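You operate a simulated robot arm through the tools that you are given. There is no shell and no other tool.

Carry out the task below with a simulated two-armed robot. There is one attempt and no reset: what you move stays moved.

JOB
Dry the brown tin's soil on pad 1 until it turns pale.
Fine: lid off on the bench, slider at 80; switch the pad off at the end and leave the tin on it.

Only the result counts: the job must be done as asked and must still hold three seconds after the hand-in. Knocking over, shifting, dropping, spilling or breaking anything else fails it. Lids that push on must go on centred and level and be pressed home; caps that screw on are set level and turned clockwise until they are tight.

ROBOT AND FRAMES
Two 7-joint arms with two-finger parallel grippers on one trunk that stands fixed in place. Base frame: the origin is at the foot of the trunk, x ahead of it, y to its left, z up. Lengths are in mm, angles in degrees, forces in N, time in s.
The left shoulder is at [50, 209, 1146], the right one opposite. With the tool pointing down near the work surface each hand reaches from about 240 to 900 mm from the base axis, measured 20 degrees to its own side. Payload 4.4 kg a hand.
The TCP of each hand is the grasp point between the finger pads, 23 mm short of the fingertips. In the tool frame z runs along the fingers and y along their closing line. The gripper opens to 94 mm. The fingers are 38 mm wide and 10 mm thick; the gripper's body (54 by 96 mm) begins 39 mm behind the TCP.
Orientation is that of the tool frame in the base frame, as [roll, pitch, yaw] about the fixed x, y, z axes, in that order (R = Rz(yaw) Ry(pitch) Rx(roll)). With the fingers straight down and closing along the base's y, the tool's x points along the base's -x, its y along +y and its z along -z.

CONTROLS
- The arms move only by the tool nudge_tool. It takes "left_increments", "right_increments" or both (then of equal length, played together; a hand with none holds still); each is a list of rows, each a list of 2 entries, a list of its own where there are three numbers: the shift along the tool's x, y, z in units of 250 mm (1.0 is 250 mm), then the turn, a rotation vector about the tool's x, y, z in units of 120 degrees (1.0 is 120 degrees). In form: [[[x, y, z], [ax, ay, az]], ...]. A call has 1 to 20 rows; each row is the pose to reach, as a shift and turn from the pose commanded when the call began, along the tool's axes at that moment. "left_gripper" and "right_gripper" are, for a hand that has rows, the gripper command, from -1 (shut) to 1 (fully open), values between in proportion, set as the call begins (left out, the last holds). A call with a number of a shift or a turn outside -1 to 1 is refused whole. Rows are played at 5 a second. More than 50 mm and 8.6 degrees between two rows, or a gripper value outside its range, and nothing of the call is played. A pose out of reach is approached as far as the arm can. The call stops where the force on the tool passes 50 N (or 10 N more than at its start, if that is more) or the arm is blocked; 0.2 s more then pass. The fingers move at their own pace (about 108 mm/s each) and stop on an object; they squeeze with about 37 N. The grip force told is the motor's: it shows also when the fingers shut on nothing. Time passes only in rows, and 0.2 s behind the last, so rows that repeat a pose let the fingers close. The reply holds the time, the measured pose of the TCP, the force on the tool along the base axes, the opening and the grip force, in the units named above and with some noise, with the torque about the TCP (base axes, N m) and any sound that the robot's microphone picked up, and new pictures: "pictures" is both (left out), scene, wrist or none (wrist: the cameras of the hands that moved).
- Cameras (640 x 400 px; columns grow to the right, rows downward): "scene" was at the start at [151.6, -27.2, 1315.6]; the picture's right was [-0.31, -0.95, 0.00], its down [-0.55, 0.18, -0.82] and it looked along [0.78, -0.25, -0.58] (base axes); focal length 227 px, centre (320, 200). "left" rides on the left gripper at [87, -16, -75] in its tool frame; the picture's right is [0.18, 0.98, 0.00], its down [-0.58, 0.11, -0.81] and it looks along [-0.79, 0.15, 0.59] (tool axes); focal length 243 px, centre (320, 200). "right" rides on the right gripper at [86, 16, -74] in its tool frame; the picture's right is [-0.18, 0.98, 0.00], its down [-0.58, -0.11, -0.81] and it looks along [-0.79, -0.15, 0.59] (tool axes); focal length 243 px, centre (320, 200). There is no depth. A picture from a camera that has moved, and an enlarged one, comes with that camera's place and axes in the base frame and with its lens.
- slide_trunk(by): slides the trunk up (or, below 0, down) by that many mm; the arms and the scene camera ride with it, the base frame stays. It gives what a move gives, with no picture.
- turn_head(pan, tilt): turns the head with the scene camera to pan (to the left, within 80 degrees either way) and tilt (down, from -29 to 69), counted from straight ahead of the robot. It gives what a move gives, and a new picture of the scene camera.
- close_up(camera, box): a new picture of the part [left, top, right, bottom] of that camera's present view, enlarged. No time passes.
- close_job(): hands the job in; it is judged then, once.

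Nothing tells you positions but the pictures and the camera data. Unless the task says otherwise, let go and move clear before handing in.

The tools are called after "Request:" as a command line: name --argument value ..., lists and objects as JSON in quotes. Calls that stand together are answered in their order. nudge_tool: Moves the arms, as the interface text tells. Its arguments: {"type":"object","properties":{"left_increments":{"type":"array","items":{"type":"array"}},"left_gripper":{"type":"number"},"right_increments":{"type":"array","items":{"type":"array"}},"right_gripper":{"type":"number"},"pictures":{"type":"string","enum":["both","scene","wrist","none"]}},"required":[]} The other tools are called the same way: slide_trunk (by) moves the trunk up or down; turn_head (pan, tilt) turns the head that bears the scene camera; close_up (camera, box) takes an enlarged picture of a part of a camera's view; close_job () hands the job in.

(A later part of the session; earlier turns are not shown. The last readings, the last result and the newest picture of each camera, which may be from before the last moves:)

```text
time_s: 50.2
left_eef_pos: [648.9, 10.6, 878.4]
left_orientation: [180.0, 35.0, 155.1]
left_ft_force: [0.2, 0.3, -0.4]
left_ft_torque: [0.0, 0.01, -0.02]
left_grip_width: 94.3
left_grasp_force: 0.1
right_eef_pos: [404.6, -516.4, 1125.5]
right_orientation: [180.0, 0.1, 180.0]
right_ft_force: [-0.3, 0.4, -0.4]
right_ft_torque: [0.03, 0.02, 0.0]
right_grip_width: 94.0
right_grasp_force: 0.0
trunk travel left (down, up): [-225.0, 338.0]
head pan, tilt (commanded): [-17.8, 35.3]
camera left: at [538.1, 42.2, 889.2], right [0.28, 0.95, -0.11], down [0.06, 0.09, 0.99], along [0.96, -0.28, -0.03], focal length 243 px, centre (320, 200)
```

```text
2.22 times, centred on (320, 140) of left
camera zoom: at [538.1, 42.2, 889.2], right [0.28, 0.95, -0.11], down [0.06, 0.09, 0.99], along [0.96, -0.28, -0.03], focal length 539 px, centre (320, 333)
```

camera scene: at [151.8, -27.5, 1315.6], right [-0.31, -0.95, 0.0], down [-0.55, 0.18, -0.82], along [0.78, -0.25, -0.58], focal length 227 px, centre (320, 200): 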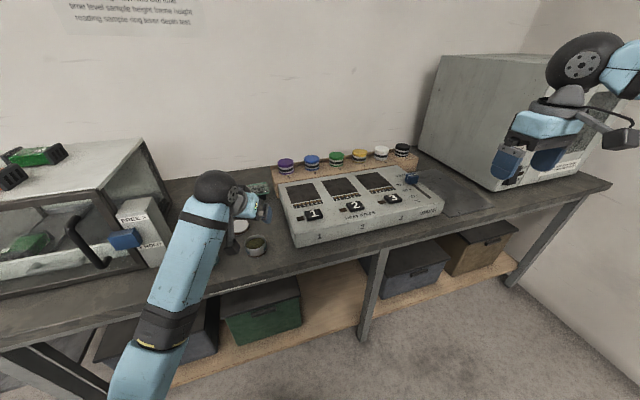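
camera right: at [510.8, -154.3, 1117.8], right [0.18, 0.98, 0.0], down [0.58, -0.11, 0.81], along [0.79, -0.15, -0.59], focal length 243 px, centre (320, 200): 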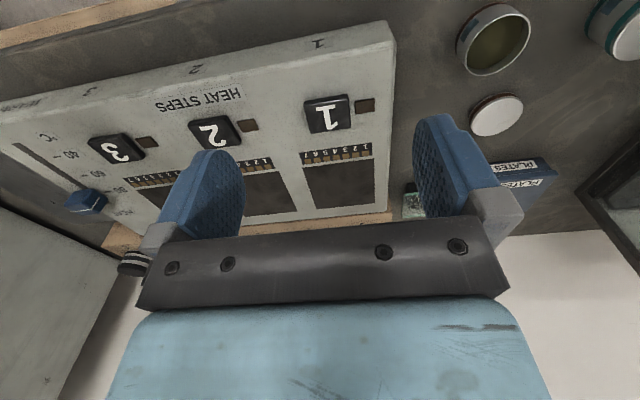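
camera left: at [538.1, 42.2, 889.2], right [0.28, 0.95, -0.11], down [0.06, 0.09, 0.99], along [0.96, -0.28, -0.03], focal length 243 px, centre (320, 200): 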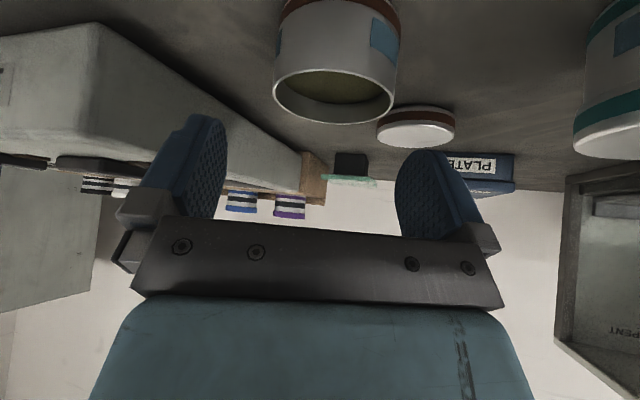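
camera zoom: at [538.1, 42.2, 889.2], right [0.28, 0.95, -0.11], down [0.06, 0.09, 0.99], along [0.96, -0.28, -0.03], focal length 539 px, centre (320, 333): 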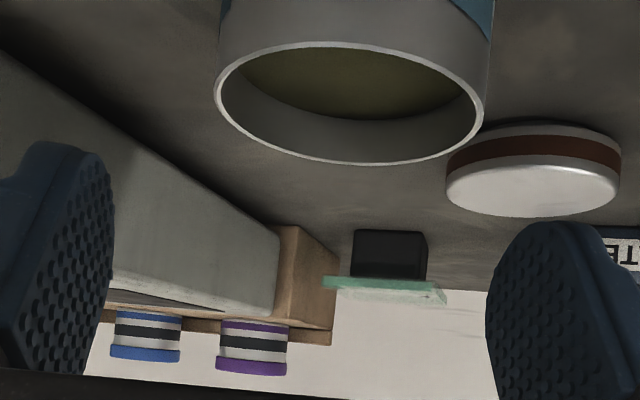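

Low view gives rim z≈838–840 and tin centre ≈[652, 10]; well centred between the fingers. I'll descend the remaining 40 mm.

Request:
nudge_tool --left_increments '[[[0.03, 0, 0.048], [0, 0, 0]], [[0.06, 0.001, 0.096], [0, 0, 0]], [[0.086, 0.002, 0.137], [0, 0, 0]], [[0.086, 0.002, 0.137], [0, 0, 0]]]' --pictures "wrist"

Request:
close_up --camera "scene" --box '[210, 200, 290, 270]'

```text
time_s: 51.2
left_eef_pos: [650.5, 6.7, 838.4]
left_orientation: [-180.0, 35.0, 155.2]
left_ft_force: [-0.3, 0.7, -0.3]
left_ft_torque: [0.0, -0.02, 0.01]
left_grip_width: 94.1
left_grasp_force: 0.1
right_eef_pos: [403.1, -516.5, 1126.5]
right_orientation: [180.0, 0.1, -180.0]
right_ft_force: [-0.3, -0.5, -0.6]
right_ft_torque: [0.02, 0.01, 0.0]
right_grip_width: 94.2
right_grasp_force: 0.1
trunk travel left (down, up): [-225.0, 338.0]
head pan, tilt (commanded): [-17.8, 35.3]
camera left: at [540.6, 39.5, 849.7], right [0.28, 0.95, -0.11], down [0.06, 0.09, 0.99], along [0.96, -0.28, -0.03], focal length 243 px, centre (320, 200)
```

left: 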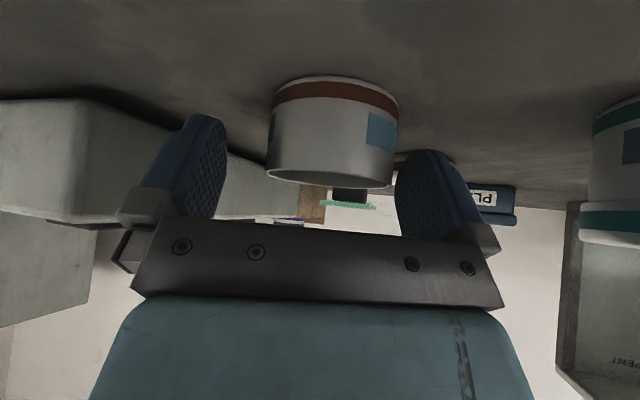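

```text
5.71 times, centred on (250, 235) of scene
camera zoom: at [151.5, -27.2, 1315.6], right [-0.31, -0.95, 0.0], down [-0.55, 0.18, -0.82], along [0.78, -0.25, -0.58], focal length 1295 px, centre (720, 0)
```

zoom: 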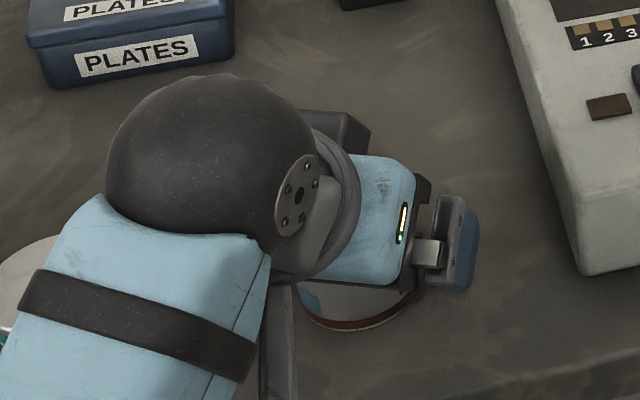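

The tin sits about 6 mm toward the hand's left finger side; I'll shift the hand 5.5 mm that way, then close.

Request:
nudge_tool --left_increments '[[[0, 0.011, 0], [0, 0, 0]], [[0, 0.022, 0], [0, 0, 0]], [[0, 0.022, 0], [0, 0, 0]]]' --pictures "wrist"

```text
time_s: 52.0
left_eef_pos: [652.9, 12.2, 837.6]
left_orientation: [-180.0, 35.1, 155.1]
left_ft_force: [-0.5, 0.0, 0.1]
left_ft_torque: [-0.03, -0.04, -0.01]
left_grip_width: 94.1
left_grasp_force: 0.0
right_eef_pos: [406.1, -516.8, 1125.4]
right_orientation: [179.9, 0.1, -180.0]
right_ft_force: [0.0, 1.3, -1.0]
right_ft_torque: [0.03, -0.01, -0.02]
right_grip_width: 94.2
right_grasp_force: 0.1
trunk travel left (down, up): [-225.0, 338.0]
head pan, tilt (commanded): [-17.8, 35.3]
camera left: at [543.3, 44.7, 848.9], right [0.28, 0.95, -0.11], down [0.06, 0.09, 0.99], along [0.96, -0.28, -0.03], focal length 243 px, centre (320, 200)
```

left: 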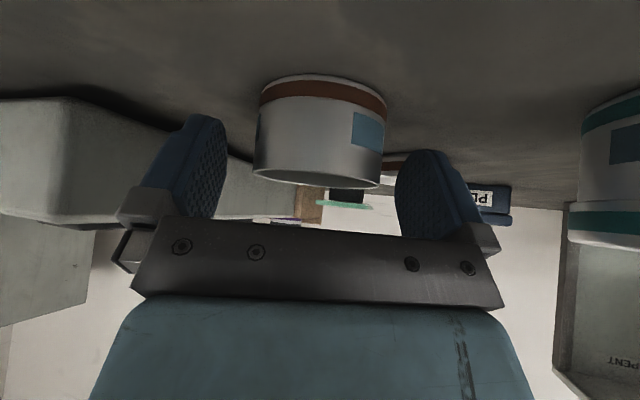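

Now the tin is centred between the fingers. Closing on its body.

Request:
nudge_tool --left_increments '[[[0, 0, 0], [0, 0, 0]], [[0, 0, 0], [0, 0, 0]], [[0, 0, 0], [0, 0, 0]], [[0, 0, 0], [0, 0, 0]]]' --left_gripper -1 --pictures "wrist"

```text
time_s: 53.0
left_eef_pos: [653.2, 12.5, 837.6]
left_orientation: [-180.0, 34.9, 155.1]
left_ft_force: [-0.6, 0.0, 0.3]
left_ft_torque: [-0.09, -0.03, 0.01]
left_grip_width: 55.2
left_grasp_force: 36.5
right_eef_pos: [406.0, -516.5, 1125.6]
right_orientation: [-179.9, 0.0, 180.0]
right_ft_force: [0.5, 0.7, -0.6]
right_ft_torque: [-0.04, -0.02, 0.0]
right_grip_width: 94.1
right_grasp_force: 0.0
trunk travel left (down, up): [-225.0, 338.0]
head pan, tilt (commanded): [-17.8, 35.3]
camera left: at [543.2, 44.6, 849.0], right [0.28, 0.95, -0.11], down [0.06, 0.09, 0.99], along [0.96, -0.28, -0.03], focal length 243 px, centre (320, 200)
```

left: 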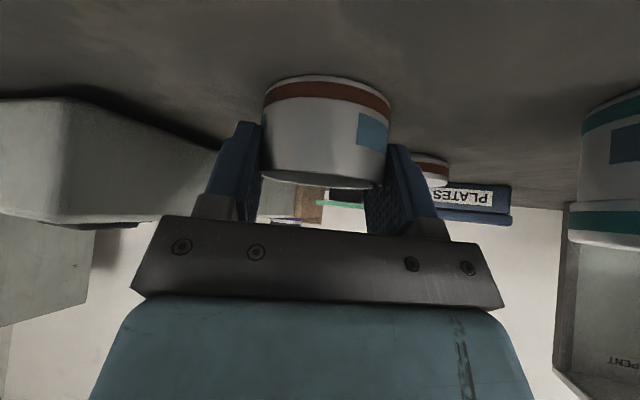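

Gripped at 55.2 mm. Lifting gently a bit to check that the tin stays upright.

Request:
nudge_tool --left_increments '[[[-0.0115, 0, -0.0164], [0, 0, 0]], [[-0.023, 0, -0.0328], [0, 0, 0]], [[-0.0459, 0, -0.0655], [0, 0, 0]], [[-0.0459, 0, -0.0655], [0, 0, 0]]]' --pictures "wrist"

Request:
close_up --camera "scene" --box '[210, 200, 290, 270]'

```text
time_s: 54.0
left_eef_pos: [653.9, 11.3, 856.3]
left_orientation: [180.0, 35.0, 155.0]
left_ft_force: [-0.5, -0.5, -1.0]
left_ft_torque: [0.03, 0.02, -0.02]
left_grip_width: 55.4
left_grasp_force: 37.3
right_eef_pos: [406.1, -516.8, 1126.3]
right_orientation: [180.0, 0.0, 179.9]
right_ft_force: [-0.3, 0.7, -0.3]
right_ft_torque: [0.01, 0.01, -0.02]
right_grip_width: 93.8
right_grasp_force: 0.1
trunk travel left (down, up): [-225.0, 338.0]
head pan, tilt (commanded): [-17.8, 35.3]
camera left: at [543.7, 43.2, 868.2], right [0.28, 0.95, -0.11], down [0.06, 0.09, 0.99], along [0.96, -0.28, -0.03], focal length 243 px, centre (320, 200)
```

left: 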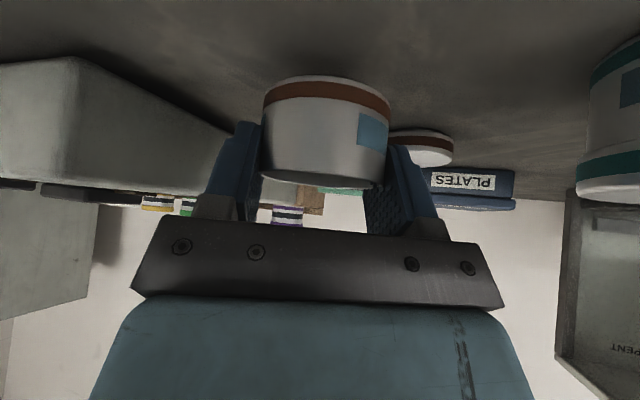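

```text
5.71 times, centred on (250, 235) of scene
camera zoom: at [151.8, -27.1, 1315.6], right [-0.31, -0.95, 0.0], down [-0.55, 0.18, -0.82], along [0.78, -0.25, -0.58], focal length 1295 px, centre (720, 0)
```

zoom: 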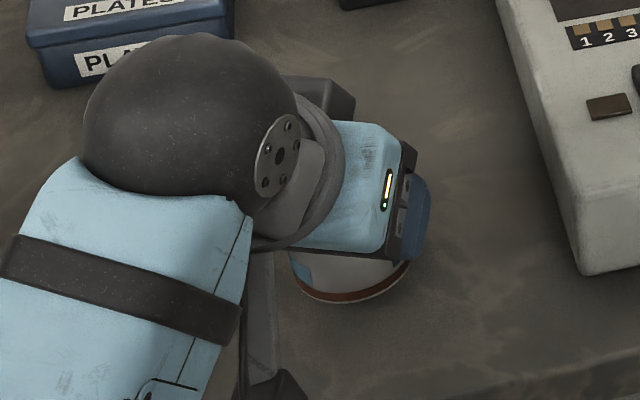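

The tin is held level. Now I'll lift it to clear the device and carry it over pad 1, smoothly.

Request:
nudge_tool --left_increments '[[[-0.1033, 0, -0.1475], [0, 0, 0]], [[-0.2066, 0, -0.295], [0, 0, 0]], [[-0.2955, -0.053, -0.2326], [0, 0, 0]], [[-0.3844, -0.106, -0.1702], [0, 0, 0]], [[-0.4733, -0.159, -0.1078], [0, 0, 0]], [[-0.5622, -0.212, -0.0454], [0, 0, 0]], [[-0.6511, -0.265, 0.017], [0, 0, 0]], [[-0.74, -0.318, 0.0794], [0, 0, 0]], [[-0.8289, -0.371, 0.1418], [0, 0, 0]], [[-0.9178, -0.424, 0.204], [0, 0, 0]], [[-0.9178, -0.424, 0.204], [0, 0, 0]]]' --pictures "both"

Request:
close_up --camera "scene" --box '[260, 130, 360, 230]'

Request:
close_up --camera "left" --box '[180, 0, 460, 210]'

```text
time_s: 56.4
left_eef_pos: [803.9, -175.3, 946.5]
left_orientation: [-180.0, 35.0, 155.1]
left_ft_force: [-0.3, 0.6, -1.5]
left_ft_torque: [-0.03, -0.01, -0.02]
left_grip_width: 55.4
left_grasp_force: 37.4
right_eef_pos: [405.2, -516.5, 1125.9]
right_orientation: [-180.0, 0.0, -180.0]
right_ft_force: [-0.1, -0.3, -0.2]
right_ft_torque: [-0.01, -0.03, -0.01]
right_grip_width: 94.0
right_grasp_force: 0.0
trunk travel left (down, up): [-225.0, 338.0]
head pan, tilt (commanded): [-17.8, 35.3]
camera scene: at [151.8, -27.1, 1315.6], right [-0.31, -0.95, 0.0], down [-0.55, 0.18, -0.82], along [0.78, -0.25, -0.58], focal length 227 px, centre (320, 200)
camera left: at [694.6, -143.3, 959.2], right [0.28, 0.95, -0.11], down [0.06, 0.09, 0.99], along [0.96, -0.28, -0.03], focal length 243 px, centre (320, 200)
```

scene: 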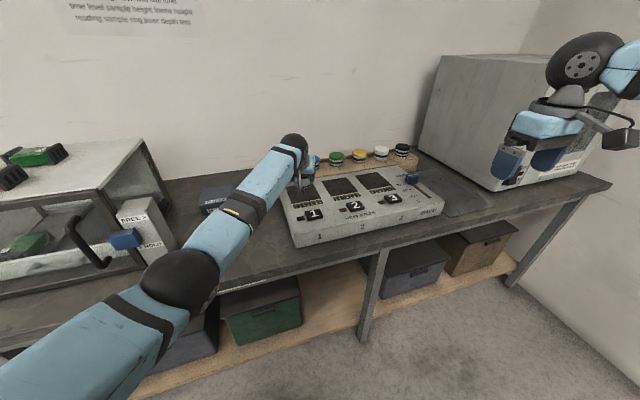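
left: 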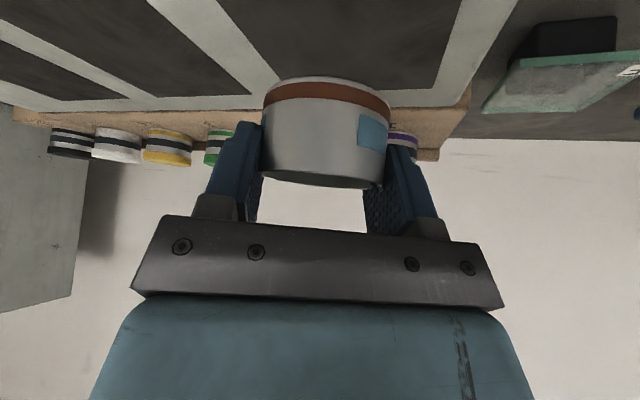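

```text
4.00 times, centred on (310, 180) of scene
camera zoom: at [151.8, -27.1, 1315.6], right [-0.31, -0.95, 0.0], down [-0.55, 0.18, -0.82], along [0.78, -0.25, -0.58], focal length 907 px, centre (360, 280)
```

zoom: 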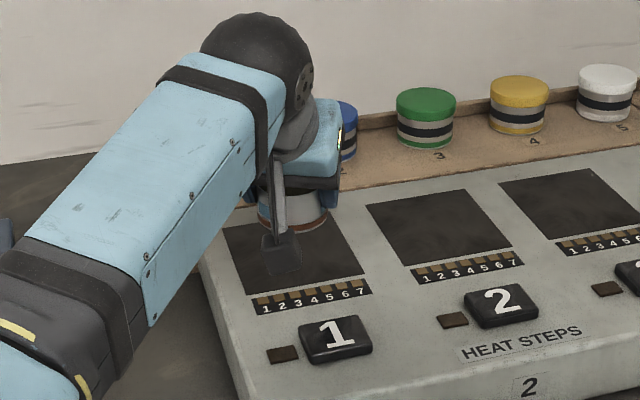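

```text
1.90 times, centred on (320, 105) of left
camera zoom: at [694.6, -143.3, 959.2], right [0.28, 0.95, -0.11], down [0.06, 0.09, 0.99], along [0.96, -0.28, -0.03], focal length 462 px, centre (320, 381)
```

zoom: 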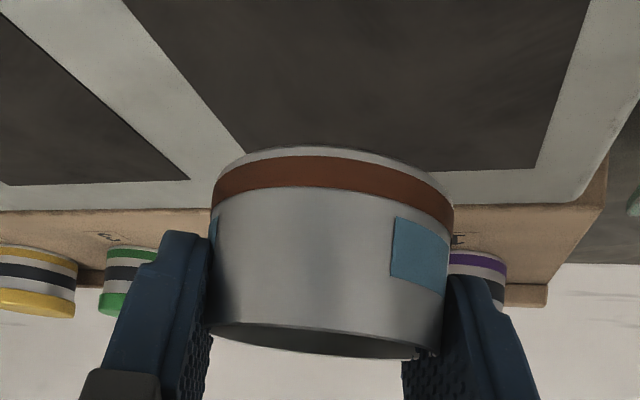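

The tin is over pad 1. I'll lower it to about 5–8 mm above the pad and check.

Request:
nudge_tool --left_increments '[[[0.03, 0, 0.043], [0, 0, 0]], [[0.06, 0, 0.086], [0, 0, 0]], [[0.083, 0, 0.118], [0, 0, 0]], [[0.083, 0, 0.118], [0, 0, 0]]]' --pictures "wrist"

Request:
close_up --camera "scene" --box '[260, 130, 360, 230]'

Request:
close_up --camera "left" --box '[180, 0, 460, 210]'

```text
time_s: 57.4
left_eef_pos: [803.4, -174.5, 910.3]
left_orientation: [-180.0, 35.0, 155.0]
left_ft_force: [0.3, -0.5, -0.8]
left_ft_torque: [0.0, 0.03, 0.0]
left_grip_width: 55.4
left_grasp_force: 37.0
right_eef_pos: [404.8, -517.0, 1125.3]
right_orientation: [180.0, 0.0, 180.0]
right_ft_force: [0.2, 0.0, -0.4]
right_ft_torque: [0.0, 0.0, -0.02]
right_grip_width: 93.8
right_grasp_force: 0.0
trunk travel left (down, up): [-225.0, 338.0]
head pan, tilt (commanded): [-17.8, 35.3]
camera left: at [694.2, -142.2, 922.3], right [0.28, 0.95, -0.11], down [0.06, 0.09, 0.99], along [0.96, -0.28, -0.03], focal length 243 px, centre (320, 200)
```

left: 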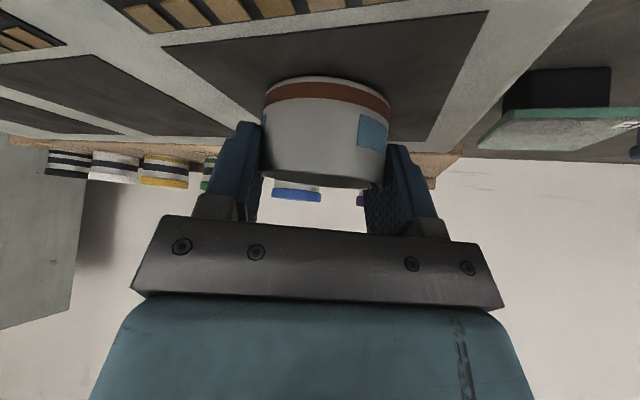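

```text
4.00 times, centred on (310, 180) of scene
camera zoom: at [151.6, -27.2, 1315.6], right [-0.31, -0.95, 0.0], down [-0.55, 0.18, -0.82], along [0.78, -0.25, -0.58], focal length 907 px, centre (360, 280)
```

zoom: 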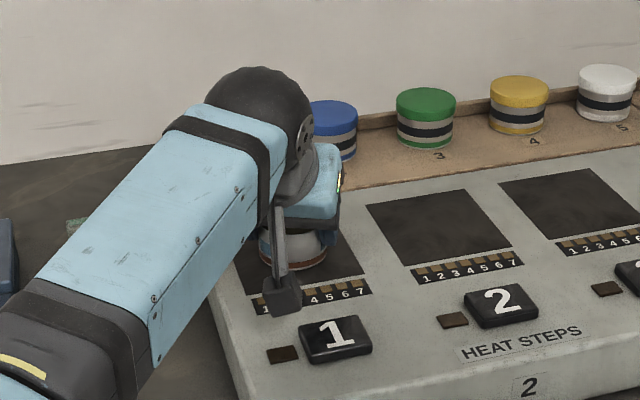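

```text
1.90 times, centred on (320, 105) of left
camera zoom: at [694.2, -142.2, 922.3], right [0.28, 0.95, -0.11], down [0.06, 0.09, 0.99], along [0.96, -0.28, -0.03], focal length 462 px, centre (320, 381)
```

zoom: 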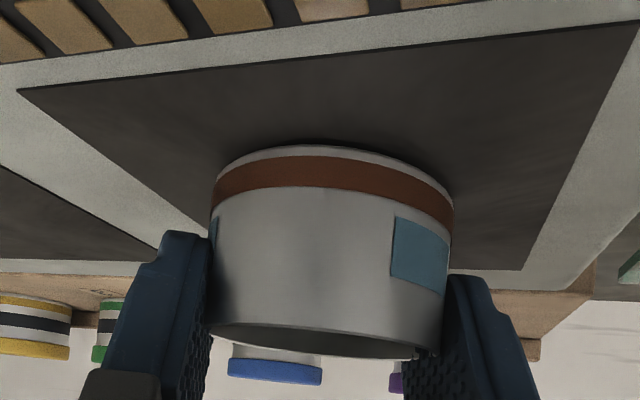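

Tin is level and inside pad 1's outline. Creeping down towards contact.

Request:
nudge_tool --left_increments '[[[0.0058, 0, 0.0082], [0, 0, 0]], [[0.0115, 0, 0.0164], [0, 0, 0]], [[0.0138, 0, 0.0197], [0, 0, 0]], [[0.0138, 0, 0.0197], [0, 0, 0]]]' --pictures "none"

Request:
nudge_tool --left_increments '[[[0.0023, 0, 0.0033], [0, 0, 0]], [[0.0046, 0, 0.0066], [0, 0, 0]], [[0.0046, 0, 0.0066], [0, 0, 0]]]' --pictures "none"

```text
time_s: 58.4
left_eef_pos: [804.5, -174.9, 907.4]
left_orientation: [-180.0, 35.1, 155.1]
left_ft_force: [3.9, -0.2, 10.2]
left_ft_torque: [0.01, 0.06, 0.0]
left_grip_width: 55.2
left_grasp_force: 37.2
right_eef_pos: [402.6, -516.5, 1125.0]
right_orientation: [180.0, 0.1, 179.9]
right_ft_force: [-0.2, -0.4, -1.0]
right_ft_torque: [-0.02, -0.02, -0.02]
right_grip_width: 94.1
right_grasp_force: 0.1
trunk travel left (down, up): [-225.0, 338.0]
head pan, tilt (commanded): [-17.8, 35.3]
```

```text
time_s: 59.2
left_eef_pos: [804.0, -175.0, 907.7]
left_orientation: [180.0, 35.4, 155.0]
left_ft_force: [5.2, 0.0, 24.4]
left_ft_torque: [0.13, 0.23, 0.0]
left_grip_width: 55.2
left_grasp_force: 36.6
right_eef_pos: [402.6, -516.1, 1126.7]
right_orientation: [-180.0, 0.3, -179.9]
right_ft_force: [0.2, -1.3, 0.3]
right_ft_torque: [-0.02, 0.0, 0.02]
right_grip_width: 94.1
right_grasp_force: 0.1
trunk travel left (down, up): [-225.0, 338.0]
head pan, tilt (commanded): [-17.8, 35.3]
```

Contact came at z≈907.5, a bit higher than expected. I'll relax 2 mm and look closely at what is touching.

Request:
nudge_tool --left_increments '[[[-0.0046, 0, -0.0066], [0, 0, 0]], [[-0.0046, 0, -0.0066], [0, 0, 0]]]' --pictures "wrist"

Request:
close_up --camera "scene" --box '[290, 170, 350, 220]'

Request:
close_up --camera "left" --box '[180, 0, 460, 210]'

```text
time_s: 59.8
left_eef_pos: [804.9, -174.4, 907.2]
left_orientation: [-180.0, 35.1, 155.0]
left_ft_force: [7.4, 0.3, 19.6]
left_ft_torque: [-0.05, -0.17, 0.05]
left_grip_width: 54.9
left_grasp_force: 37.2
right_eef_pos: [402.3, -515.9, 1126.9]
right_orientation: [-180.0, 0.1, -180.0]
right_ft_force: [-0.2, 0.0, -0.1]
right_ft_torque: [0.01, 0.01, -0.02]
right_grip_width: 94.0
right_grasp_force: 0.1
trunk travel left (down, up): [-225.0, 338.0]
head pan, tilt (commanded): [-17.8, 35.3]
camera left: at [694.0, -142.7, 918.5], right [0.28, 0.95, -0.11], down [0.06, 0.09, 0.99], along [0.96, -0.28, -0.03], focal length 243 px, centre (320, 200)
```

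left: 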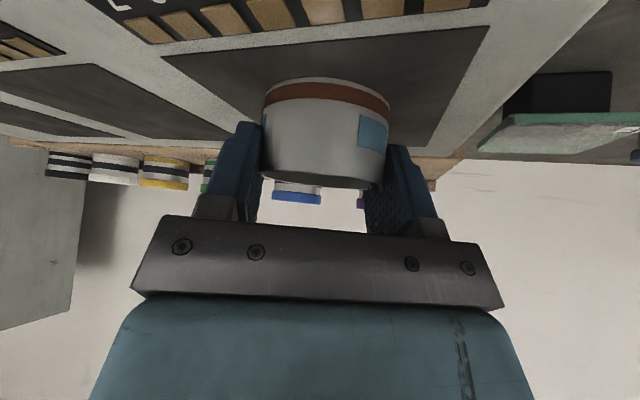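

```text
8.00 times, centred on (320, 195) of scene
camera zoom: at [149.5, -26.6, 1315.9], right [-0.31, -0.95, 0.0], down [-0.55, 0.18, -0.82], along [0.78, -0.25, -0.58], focal length 1813 px, centre (320, 240)
```

zoom: 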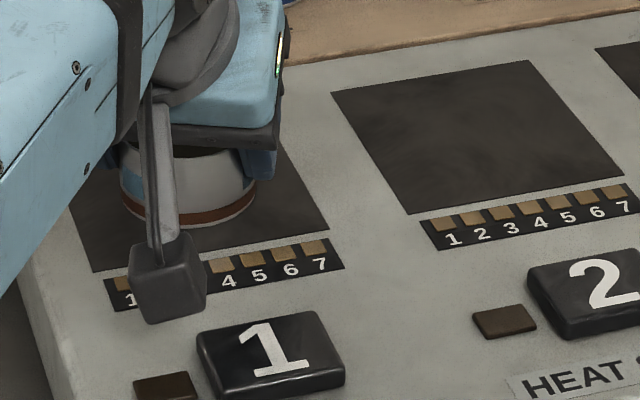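

```text
1.90 times, centred on (320, 105) of left
camera zoom: at [694.0, -142.7, 918.5], right [0.28, 0.95, -0.11], down [0.06, 0.09, 0.99], along [0.96, -0.28, -0.03], focal length 462 px, centre (320, 381)
```

zoom: 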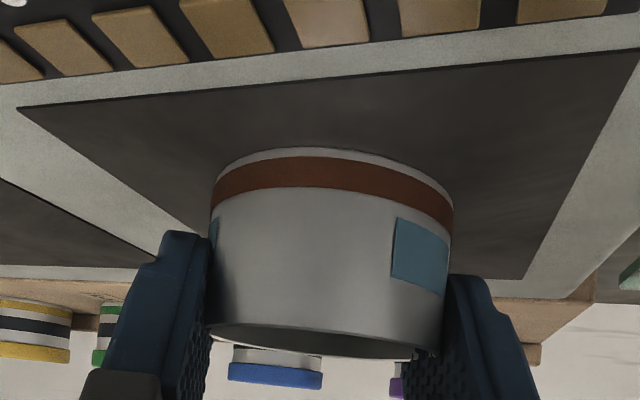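

The tin's base is visibly on the pad (contact shadow closed up, base z≈871), and the camera housing has clearance. I'll relax another 2 mm, then release.

Request:
nudge_tool --left_increments '[[[-0.0046, 0, -0.0066], [0, 0, 0]], [[-0.0046, 0, -0.0066], [0, 0, 0]]]' --pictures "none"

```text
time_s: 60.4
left_eef_pos: [804.3, -175.1, 907.4]
left_orientation: [-179.9, 35.0, 155.0]
left_ft_force: [-3.9, 2.0, 11.2]
left_ft_torque: [-0.09, -0.09, -0.02]
left_grip_width: 55.0
left_grasp_force: 36.6
right_eef_pos: [404.2, -516.9, 1127.3]
right_orientation: [-180.0, 0.1, 180.0]
right_ft_force: [-0.1, -0.2, 0.4]
right_ft_torque: [0.02, 0.01, 0.02]
right_grip_width: 94.1
right_grasp_force: 0.0
trunk travel left (down, up): [-225.0, 338.0]
head pan, tilt (commanded): [-17.8, 35.3]
```

Request:
nudge_tool --left_increments '[[[-0.0023, 0, -0.0033], [0, 0, 0]], [[-0.0023, 0, -0.0033], [0, 0, 0]], [[-0.0023, 0, -0.0033], [0, 0, 0]]]' --left_gripper 1 --pictures "wrist"

```text
time_s: 61.2
left_eef_pos: [804.9, -175.3, 906.6]
left_orientation: [-179.9, 35.0, 155.0]
left_ft_force: [0.0, -0.2, 0.6]
left_ft_torque: [-0.01, 0.02, -0.03]
left_grip_width: 94.1
left_grasp_force: 0.1
right_eef_pos: [404.1, -517.8, 1124.4]
right_orientation: [-180.0, 0.0, -180.0]
right_ft_force: [-0.3, 0.6, 0.1]
right_ft_torque: [0.01, -0.01, -0.02]
right_grip_width: 93.9
right_grasp_force: 0.1
trunk travel left (down, up): [-225.0, 338.0]
head pan, tilt (commanded): [-17.8, 35.3]
camera left: at [695.7, -143.1, 919.1], right [0.28, 0.95, -0.11], down [0.06, 0.09, 0.99], along [0.96, -0.28, -0.03], focal length 243 px, centre (320, 200)
```

left: 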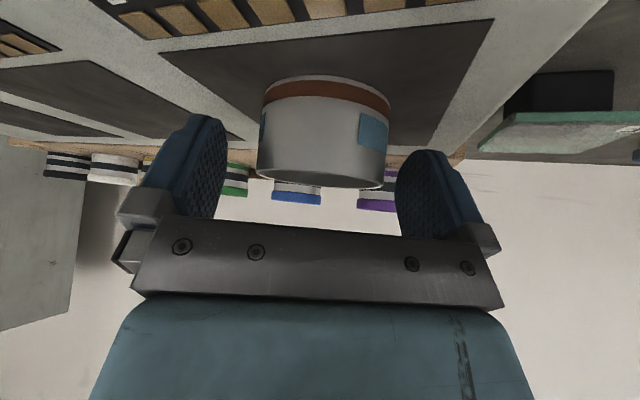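

Released; the tin stands on pad 1. I'll lift straight up, then back off and un-tilt the hand to hover over button 1.

Request:
nudge_tool --left_increments '[[[-0.0805, 0, -0.1145], [0, 0, 0]], [[-0.161, 0, -0.229], [0, 0, 0]], [[-0.075, -0.0445, -0.2726], [0, 0.0583, 0]], [[0.011, -0.089, -0.3162], [0, 0.1167, 0]], [[0.097, -0.1335, -0.3598], [0, 0.175, 0]], [[0.183, -0.178, -0.4034], [0, 0.2333, 0]], [[0.269, -0.2225, -0.447], [0, 0.2917, 0]], [[0.269, -0.2225, -0.447], [0, 0.2917, 0]]]' --pictures "both"

Request:
close_up --camera "left" --box '[200, 0, 440, 160]'

Request:
close_up --camera "scene" --box '[260, 150, 360, 230]'

```text
time_s: 63.0
left_eef_pos: [674.2, -173.8, 959.2]
left_orientation: [-180.0, -0.1, 155.0]
left_ft_force: [0.3, -0.2, -0.3]
left_ft_torque: [0.01, -0.03, 0.01]
left_grip_width: 94.0
left_grasp_force: 0.0
right_eef_pos: [404.9, -517.6, 1126.4]
right_orientation: [179.9, 0.0, -179.9]
right_ft_force: [0.3, -0.1, 1.1]
right_ft_torque: [-0.02, 0.03, 0.01]
right_grip_width: 94.2
right_grasp_force: 0.0
trunk travel left (down, up): [-225.0, 338.0]
head pan, tilt (commanded): [-17.8, 35.3]
camera scene: at [151.6, -27.1, 1315.6], right [-0.31, -0.95, 0.0], down [-0.55, 0.18, -0.82], along [0.78, -0.25, -0.58], focal length 227 px, centre (320, 200)
camera left: at [588.5, -153.4, 1035.0], right [0.25, 0.97, 0.0], down [0.57, -0.15, 0.81], along [0.78, -0.2, -0.59], focal length 243 px, centre (320, 200)
```

scene: 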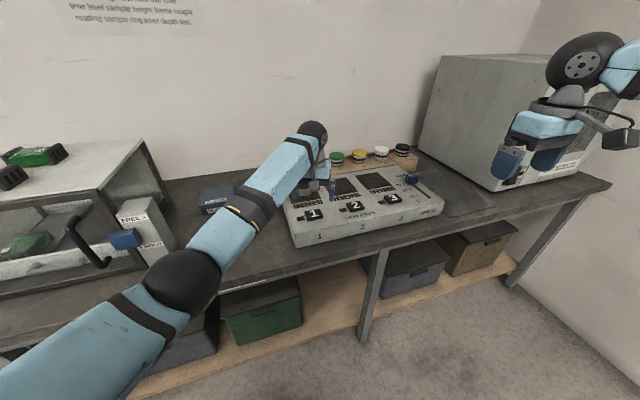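
left: 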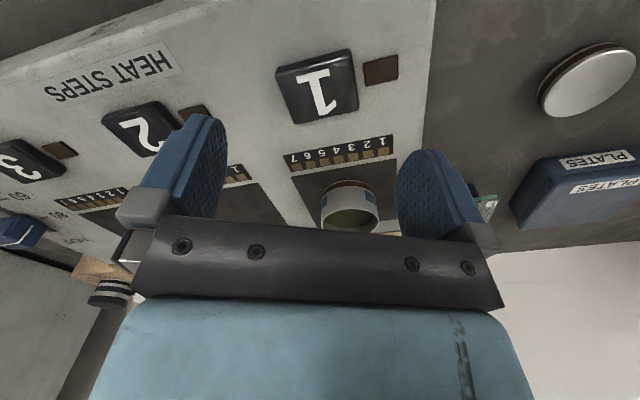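

```text
2.50 times, centred on (320, 80) of left
camera zoom: at [588.5, -153.4, 1035.0], right [0.25, 0.97, 0.0], down [0.57, -0.15, 0.81], along [0.78, -0.2, -0.59], focal length 606 px, centre (320, 500)
```

zoom: 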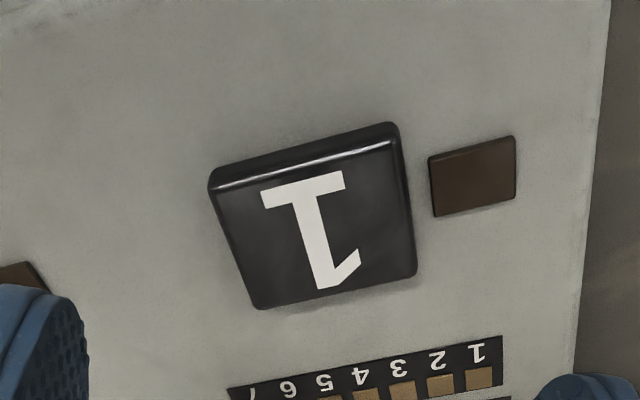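

```text
5.00 times, centred on (310, 190) of scene
camera zoom: at [151.6, -27.1, 1315.6], right [-0.31, -0.95, 0.0], down [-0.55, 0.18, -0.82], along [0.78, -0.25, -0.58], focal length 1133 px, centre (370, 250)
```

zoom: 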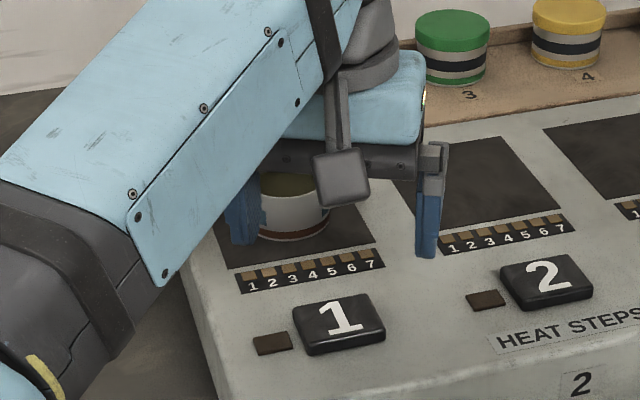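

Both the button and the tin are in the wrist view. I'll take a reference close-up of the wet soil, then close the fingers and come down to just above button 1.

Request:
close_up --camera "left" --box '[290, 120, 410, 240]'

Request:
nudge_tool --left_increments '[[[0, 0, 0], [0, 0, 0]], [[0, 0, 0.1], [0, 0, 0]], [[0, 0, 0.2], [0, 0, 0]], [[0, 0, 0.2], [0, 0, 0]]]' --left_gripper -1 --pictures "both"

Request:
close_up --camera "scene" --box '[280, 170, 360, 230]'

```text
3.33 times, centred on (350, 180) of left
camera zoom: at [588.5, -153.4, 1035.0], right [0.25, 0.97, 0.0], down [0.57, -0.15, 0.81], along [0.78, -0.2, -0.59], focal length 809 px, centre (220, 267)
```

zoom: 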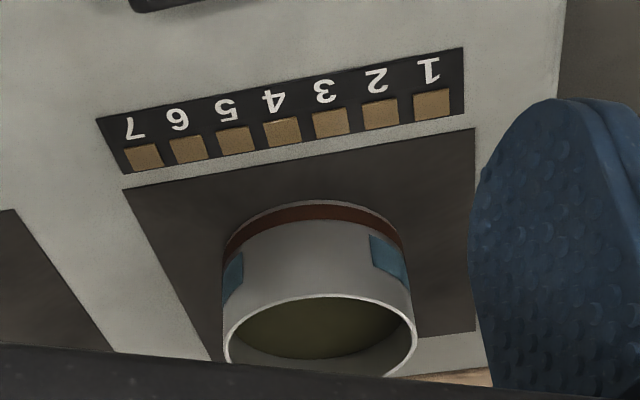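

```text
time_s: 64.0
left_eef_pos: [672.0, -172.8, 912.0]
left_orientation: [-180.0, 0.0, 155.1]
left_ft_force: [0.5, -1.1, -0.3]
left_ft_torque: [0.0, -0.01, -0.01]
left_grip_width: 0.1
left_grasp_force: 37.0
right_eef_pos: [404.4, -516.6, 1125.2]
right_orientation: [180.0, 0.0, 180.0]
right_ft_force: [-0.5, -0.3, -0.2]
right_ft_torque: [0.0, -0.01, 0.01]
right_grip_width: 94.1
right_grasp_force: 0.1
trunk travel left (down, up): [-225.0, 338.0]
head pan, tilt (commanded): [-17.8, 35.3]
camera scene: at [151.5, -27.2, 1315.6], right [-0.31, -0.95, 0.0], down [-0.55, 0.18, -0.82], along [0.78, -0.25, -0.58], focal length 227 px, centre (320, 200)
camera left: at [586.8, -153.2, 986.3], right [0.25, 0.97, 0.0], down [0.57, -0.15, 0.81], along [0.78, -0.2, -0.59], focal length 243 px, centre (320, 200)
```

scene: 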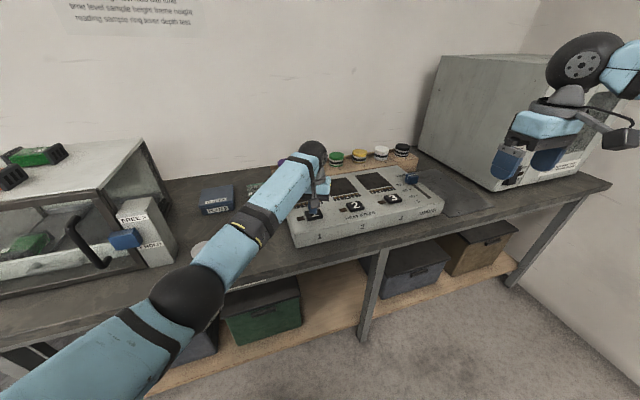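
left: 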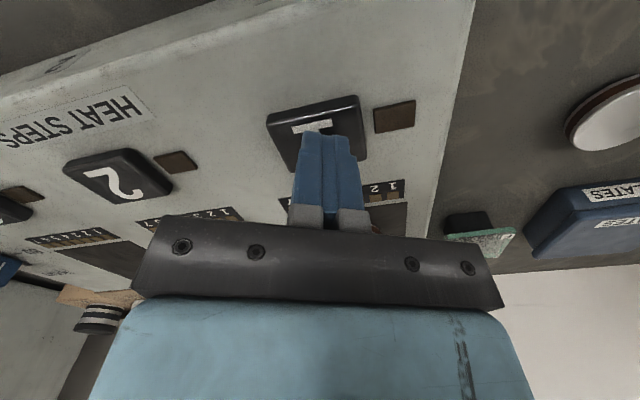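

```text
6.67 times, centred on (320, 200) of scene
camera zoom: at [151.5, -27.2, 1315.6], right [-0.31, -0.95, 0.0], down [-0.55, 0.18, -0.82], along [0.78, -0.25, -0.58], focal length 1511 px, centre (320, 200)
```

zoom: 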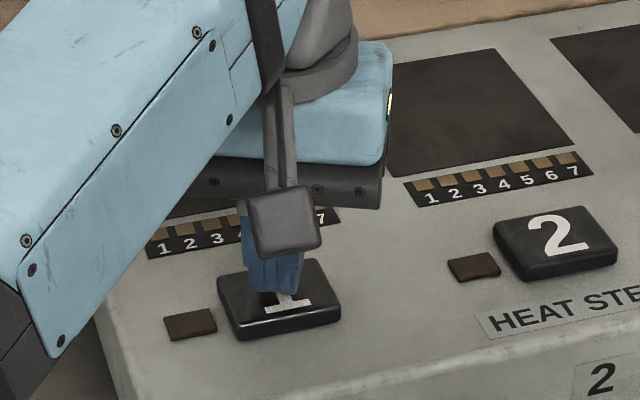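

Closed fingers are centred above button 1. Creeping down to press it.

Request:
nudge_tool --left_increments '[[[0, 0, 0.016], [0, 0, 0]], [[0, 0, 0.028], [0, 0, 0]], [[0, 0, 0.036], [0, 0, 0]]]' --pictures "none"

Request:
close_up --camera "scene" --box '[280, 170, 360, 230]'

```text
time_s: 64.8
left_eef_pos: [674.3, -174.8, 901.9]
left_orientation: [-180.0, 0.0, 155.1]
left_ft_force: [-1.6, 1.0, 2.6]
left_ft_torque: [0.02, 0.07, 0.04]
left_grip_width: 0.0
left_grasp_force: 37.4
right_eef_pos: [404.0, -515.2, 1126.4]
right_orientation: [179.9, 0.0, 179.9]
right_ft_force: [0.0, 0.3, -0.6]
right_ft_torque: [-0.03, 0.01, 0.02]
right_grip_width: 93.9
right_grasp_force: 0.2
trunk travel left (down, up): [-225.0, 338.0]
head pan, tilt (commanded): [-17.8, 35.3]
heard: click
```

```text
6.67 times, centred on (320, 200) of scene
camera zoom: at [151.2, -27.0, 1315.7], right [-0.31, -0.95, 0.0], down [-0.55, 0.18, -0.82], along [0.78, -0.25, -0.58], focal length 1511 px, centre (320, 200)
```

zoom: 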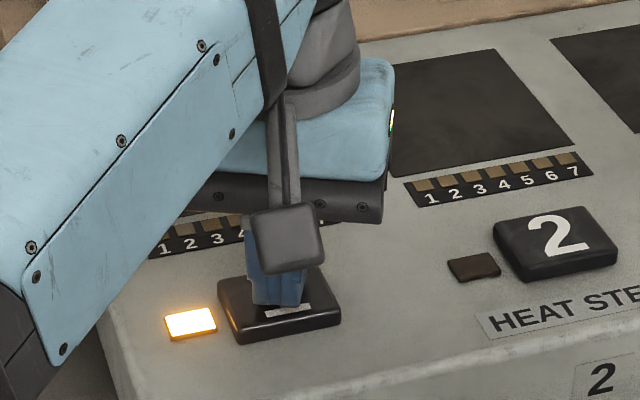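

Click heard and the pad 1 lamp lit. I'll raise the hand straight up, then open the fingers to watch the soil.

Request:
nudge_tool --left_increments '[[[0, 0, -0.12], [0, 0, 0]], [[0, 0, -0.28], [0, 0, 0]], [[0, 0, -0.4], [0, 0, 0]]]' --pictures "none"

Request:
nudge_tool --left_increments '[[[0, 0, 0], [0, 0, 0]], [[0, 0, 0], [0, 0, 0]]]' --left_gripper 1 --pictures "wrist"

Request:
close_up --camera "left" --box '[260, 70, 420, 220]'

Request:
close_up --camera "scene" --box '[270, 150, 370, 230]'

```text
time_s: 65.6
left_eef_pos: [675.0, -175.4, 1002.3]
left_orientation: [-179.9, 0.0, 155.0]
left_ft_force: [0.4, -0.1, 0.3]
left_ft_torque: [-0.01, 0.0, -0.03]
left_grip_width: 0.1
left_grasp_force: 36.9
right_eef_pos: [405.7, -517.2, 1125.7]
right_orientation: [180.0, 0.1, 180.0]
right_ft_force: [0.2, 0.2, 0.4]
right_ft_torque: [0.01, -0.02, -0.01]
right_grip_width: 94.3
right_grasp_force: 0.1
trunk travel left (down, up): [-225.0, 338.0]
head pan, tilt (commanded): [-17.8, 35.3]
```

```text
time_s: 66.2
left_eef_pos: [674.7, -175.0, 1002.1]
left_orientation: [180.0, 0.0, 155.0]
left_ft_force: [0.1, 0.9, -0.7]
left_ft_torque: [0.01, -0.03, 0.05]
left_grip_width: 94.1
left_grasp_force: 0.1
right_eef_pos: [405.2, -516.1, 1124.8]
right_orientation: [-180.0, 0.0, 180.0]
right_ft_force: [-0.2, 0.5, 0.5]
right_ft_torque: [0.02, 0.03, 0.01]
right_grip_width: 93.8
right_grasp_force: 0.1
trunk travel left (down, up): [-225.0, 338.0]
head pan, tilt (commanded): [-17.8, 35.3]
camera left: at [589.6, -154.4, 1076.7], right [0.25, 0.97, 0.0], down [0.57, -0.15, 0.81], along [0.78, -0.2, -0.59], focal length 243 px, centre (320, 200)
```

left: 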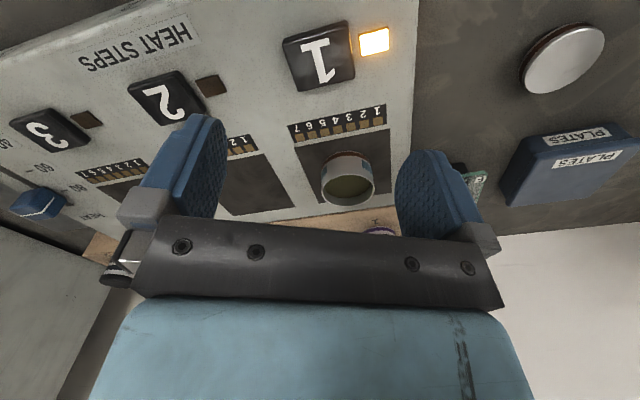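

```text
2.67 times, centred on (340, 145) of left
camera zoom: at [589.6, -154.4, 1076.7], right [0.25, 0.97, 0.0], down [0.57, -0.15, 0.81], along [0.78, -0.2, -0.59], focal length 647 px, centre (267, 347)
```

zoom: 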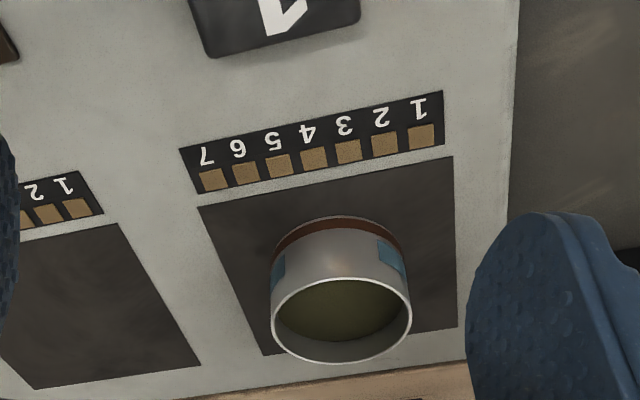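

```text
5.00 times, centred on (320, 190) of scene
camera zoom: at [151.7, -27.2, 1315.6], right [-0.31, -0.95, 0.0], down [-0.55, 0.18, -0.82], along [0.78, -0.25, -0.58], focal length 1133 px, centre (320, 250)
```

zoom: 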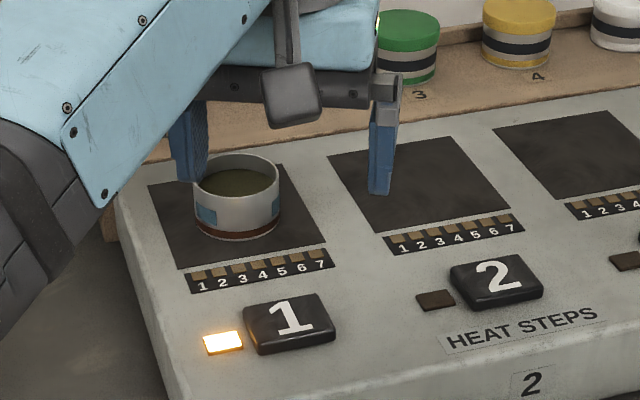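

The lamp is on, no heat step lit yet, soil still dark. I'll wait and watch in short intervals.

Request:
nudge_tool --left_increments '[[[0, 0, 0], [0, 0, 0]], [[0, 0, 0], [0, 0, 0]], [[0, 0, 0], [0, 0, 0]], [[0, 0, 0], [0, 0, 0]], [[0, 0, 0], [0, 0, 0]], [[0, 0, 0], [0, 0, 0]], [[0, 0, 0], [0, 0, 0]], [[0, 0, 0], [0, 0, 0]], [[0, 0, 0], [0, 0, 0]], [[0, 0, 0], [0, 0, 0]]]' --pictures "none"

Request:
close_up --camera "left" --box '[260, 70, 420, 220]'

Request:
close_up --camera "scene" --box '[270, 150, 370, 230]'

```text
time_s: 68.4
left_eef_pos: [675.0, -175.2, 1001.2]
left_orientation: [-180.0, -0.1, 155.0]
left_ft_force: [0.1, 0.6, -0.3]
left_ft_torque: [-0.02, 0.01, -0.04]
left_grip_width: 93.6
left_grasp_force: 0.1
right_eef_pos: [404.2, -516.3, 1126.7]
right_orientation: [-180.0, 0.0, 179.9]
right_ft_force: [-0.8, 0.5, 0.4]
right_ft_torque: [-0.03, -0.03, -0.04]
right_grip_width: 94.1
right_grasp_force: 0.1
trunk travel left (down, up): [-225.0, 338.0]
head pan, tilt (commanded): [-17.8, 35.3]
```

```text
2.67 times, centred on (340, 145) of left
camera zoom: at [589.5, -154.4, 1076.7], right [0.25, 0.97, 0.0], down [0.57, -0.15, 0.81], along [0.78, -0.2, -0.59], focal length 647 px, centre (267, 347)
```

zoom: 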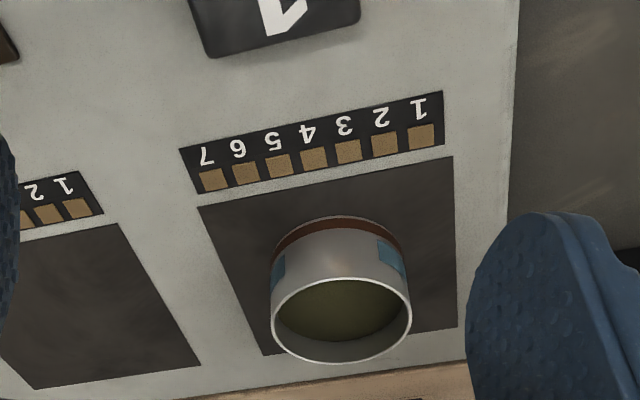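

```text
5.00 times, centred on (320, 190) of scene
camera zoom: at [151.6, -27.2, 1315.6], right [-0.31, -0.95, 0.0], down [-0.55, 0.18, -0.82], along [0.78, -0.25, -0.58], focal length 1133 px, centre (320, 250)
```

zoom: 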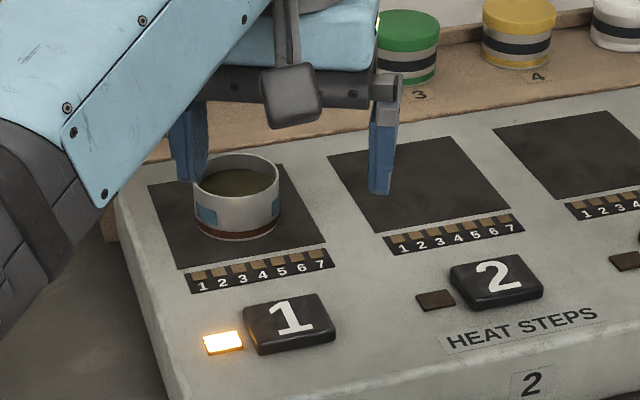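

No heat step yet. Waiting another 3 s.

Request:
nudge_tool --left_increments '[[[0, 0, 0], [0, 0, 0]], [[0, 0, 0], [0, 0, 0]], [[0, 0, 0], [0, 0, 0]], [[0, 0, 0], [0, 0, 0]], [[0, 0, 0], [0, 0, 0]], [[0, 0, 0], [0, 0, 0]], [[0, 0, 0], [0, 0, 0]], [[0, 0, 0], [0, 0, 0]], [[0, 0, 0], [0, 0, 0]], [[0, 0, 0], [0, 0, 0]], [[0, 0, 0], [0, 0, 0]], [[0, 0, 0], [0, 0, 0]], [[0, 0, 0], [0, 0, 0]], [[0, 0, 0], [0, 0, 0]], [[0, 0, 0], [0, 0, 0]]]' --pictures "none"

Request:
close_up --camera "left" --box '[260, 70, 420, 220]'

Request:
close_up --camera "scene" --box '[270, 150, 370, 230]'

```text
time_s: 71.6
left_eef_pos: [674.9, -174.4, 1001.7]
left_orientation: [-180.0, 0.0, 155.1]
left_ft_force: [0.4, 0.9, -0.3]
left_ft_torque: [-0.01, 0.01, -0.01]
left_grip_width: 94.0
left_grasp_force: 0.0
right_eef_pos: [404.8, -516.5, 1125.4]
right_orientation: [180.0, -0.1, 180.0]
right_ft_force: [0.1, 0.4, 0.3]
right_ft_torque: [-0.02, 0.01, 0.04]
right_grip_width: 94.1
right_grasp_force: 0.1
trunk travel left (down, up): [-225.0, 338.0]
head pan, tilt (commanded): [-17.8, 35.3]
```

```text
2.67 times, centred on (340, 145) of left
camera zoom: at [589.5, -154.4, 1076.7], right [0.25, 0.97, 0.0], down [0.57, -0.15, 0.81], along [0.78, -0.2, -0.59], focal length 647 px, centre (267, 347)
```

zoom: 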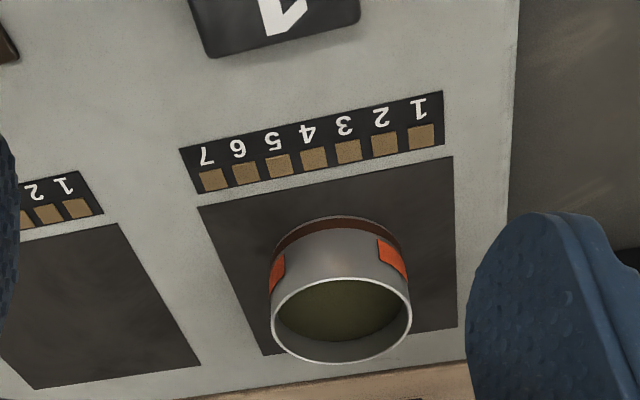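

```text
5.00 times, centred on (320, 190) of scene
camera zoom: at [151.6, -27.2, 1315.6], right [-0.31, -0.95, 0.0], down [-0.55, 0.18, -0.82], along [0.78, -0.25, -0.58], focal length 1133 px, centre (320, 250)
```

zoom: 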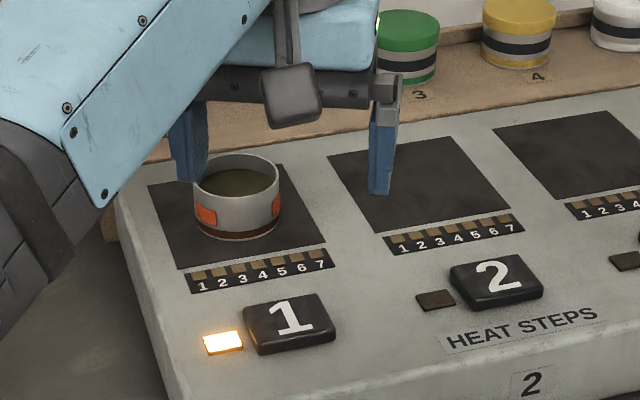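

The tin's heat sticker has turned from blue to orange, so it is getting hot; soil still dark. Continuing to watch.

Request:
nudge_tool --left_increments '[[[0, 0, 0], [0, 0, 0]], [[0, 0, 0], [0, 0, 0]], [[0, 0, 0], [0, 0, 0]], [[0, 0, 0], [0, 0, 0]], [[0, 0, 0], [0, 0, 0]], [[0, 0, 0], [0, 0, 0]], [[0, 0, 0], [0, 0, 0]], [[0, 0, 0], [0, 0, 0]], [[0, 0, 0], [0, 0, 0]], [[0, 0, 0], [0, 0, 0]], [[0, 0, 0], [0, 0, 0]], [[0, 0, 0], [0, 0, 0]], [[0, 0, 0], [0, 0, 0]], [[0, 0, 0], [0, 0, 0]], [[0, 0, 0], [0, 0, 0]]]' --pictures "none"

Request:
close_up --camera "left" --box '[260, 70, 420, 220]'

Request:
close_up --camera "scene" --box '[270, 150, 370, 230]'

```text
time_s: 74.8
left_eef_pos: [675.8, -175.1, 1001.4]
left_orientation: [180.0, -0.1, 155.1]
left_ft_force: [0.2, 0.0, 0.0]
left_ft_torque: [-0.03, 0.01, 0.01]
left_grip_width: 94.0
left_grasp_force: 0.0
right_eef_pos: [405.6, -516.5, 1125.5]
right_orientation: [179.9, -0.1, -180.0]
right_ft_force: [0.1, -0.3, -0.8]
right_ft_torque: [0.01, 0.02, -0.02]
right_grip_width: 94.1
right_grasp_force: 0.0
trunk travel left (down, up): [-225.0, 338.0]
head pan, tilt (commanded): [-17.8, 35.3]
```

```text
2.67 times, centred on (340, 145) of left
camera zoom: at [589.5, -154.4, 1076.7], right [0.25, 0.97, 0.0], down [0.57, -0.15, 0.81], along [0.78, -0.2, -0.59], focal length 647 px, centre (267, 347)
```

zoom: 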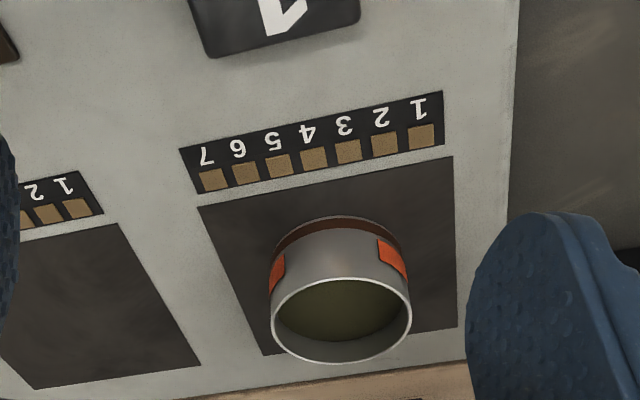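

```text
5.00 times, centred on (320, 190) of scene
camera zoom: at [151.6, -27.2, 1315.6], right [-0.31, -0.95, 0.0], down [-0.55, 0.18, -0.82], along [0.78, -0.25, -0.58], focal length 1133 px, centre (320, 250)
```

zoom: 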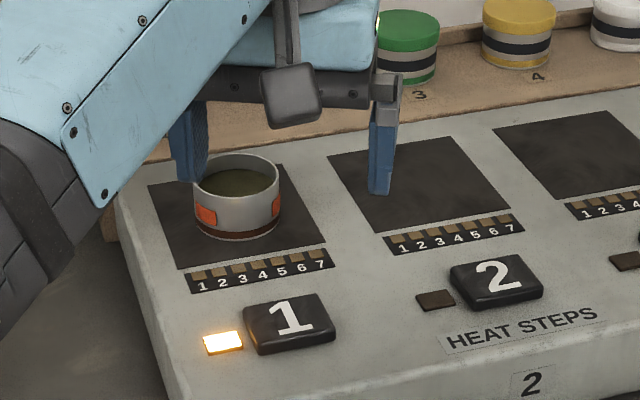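

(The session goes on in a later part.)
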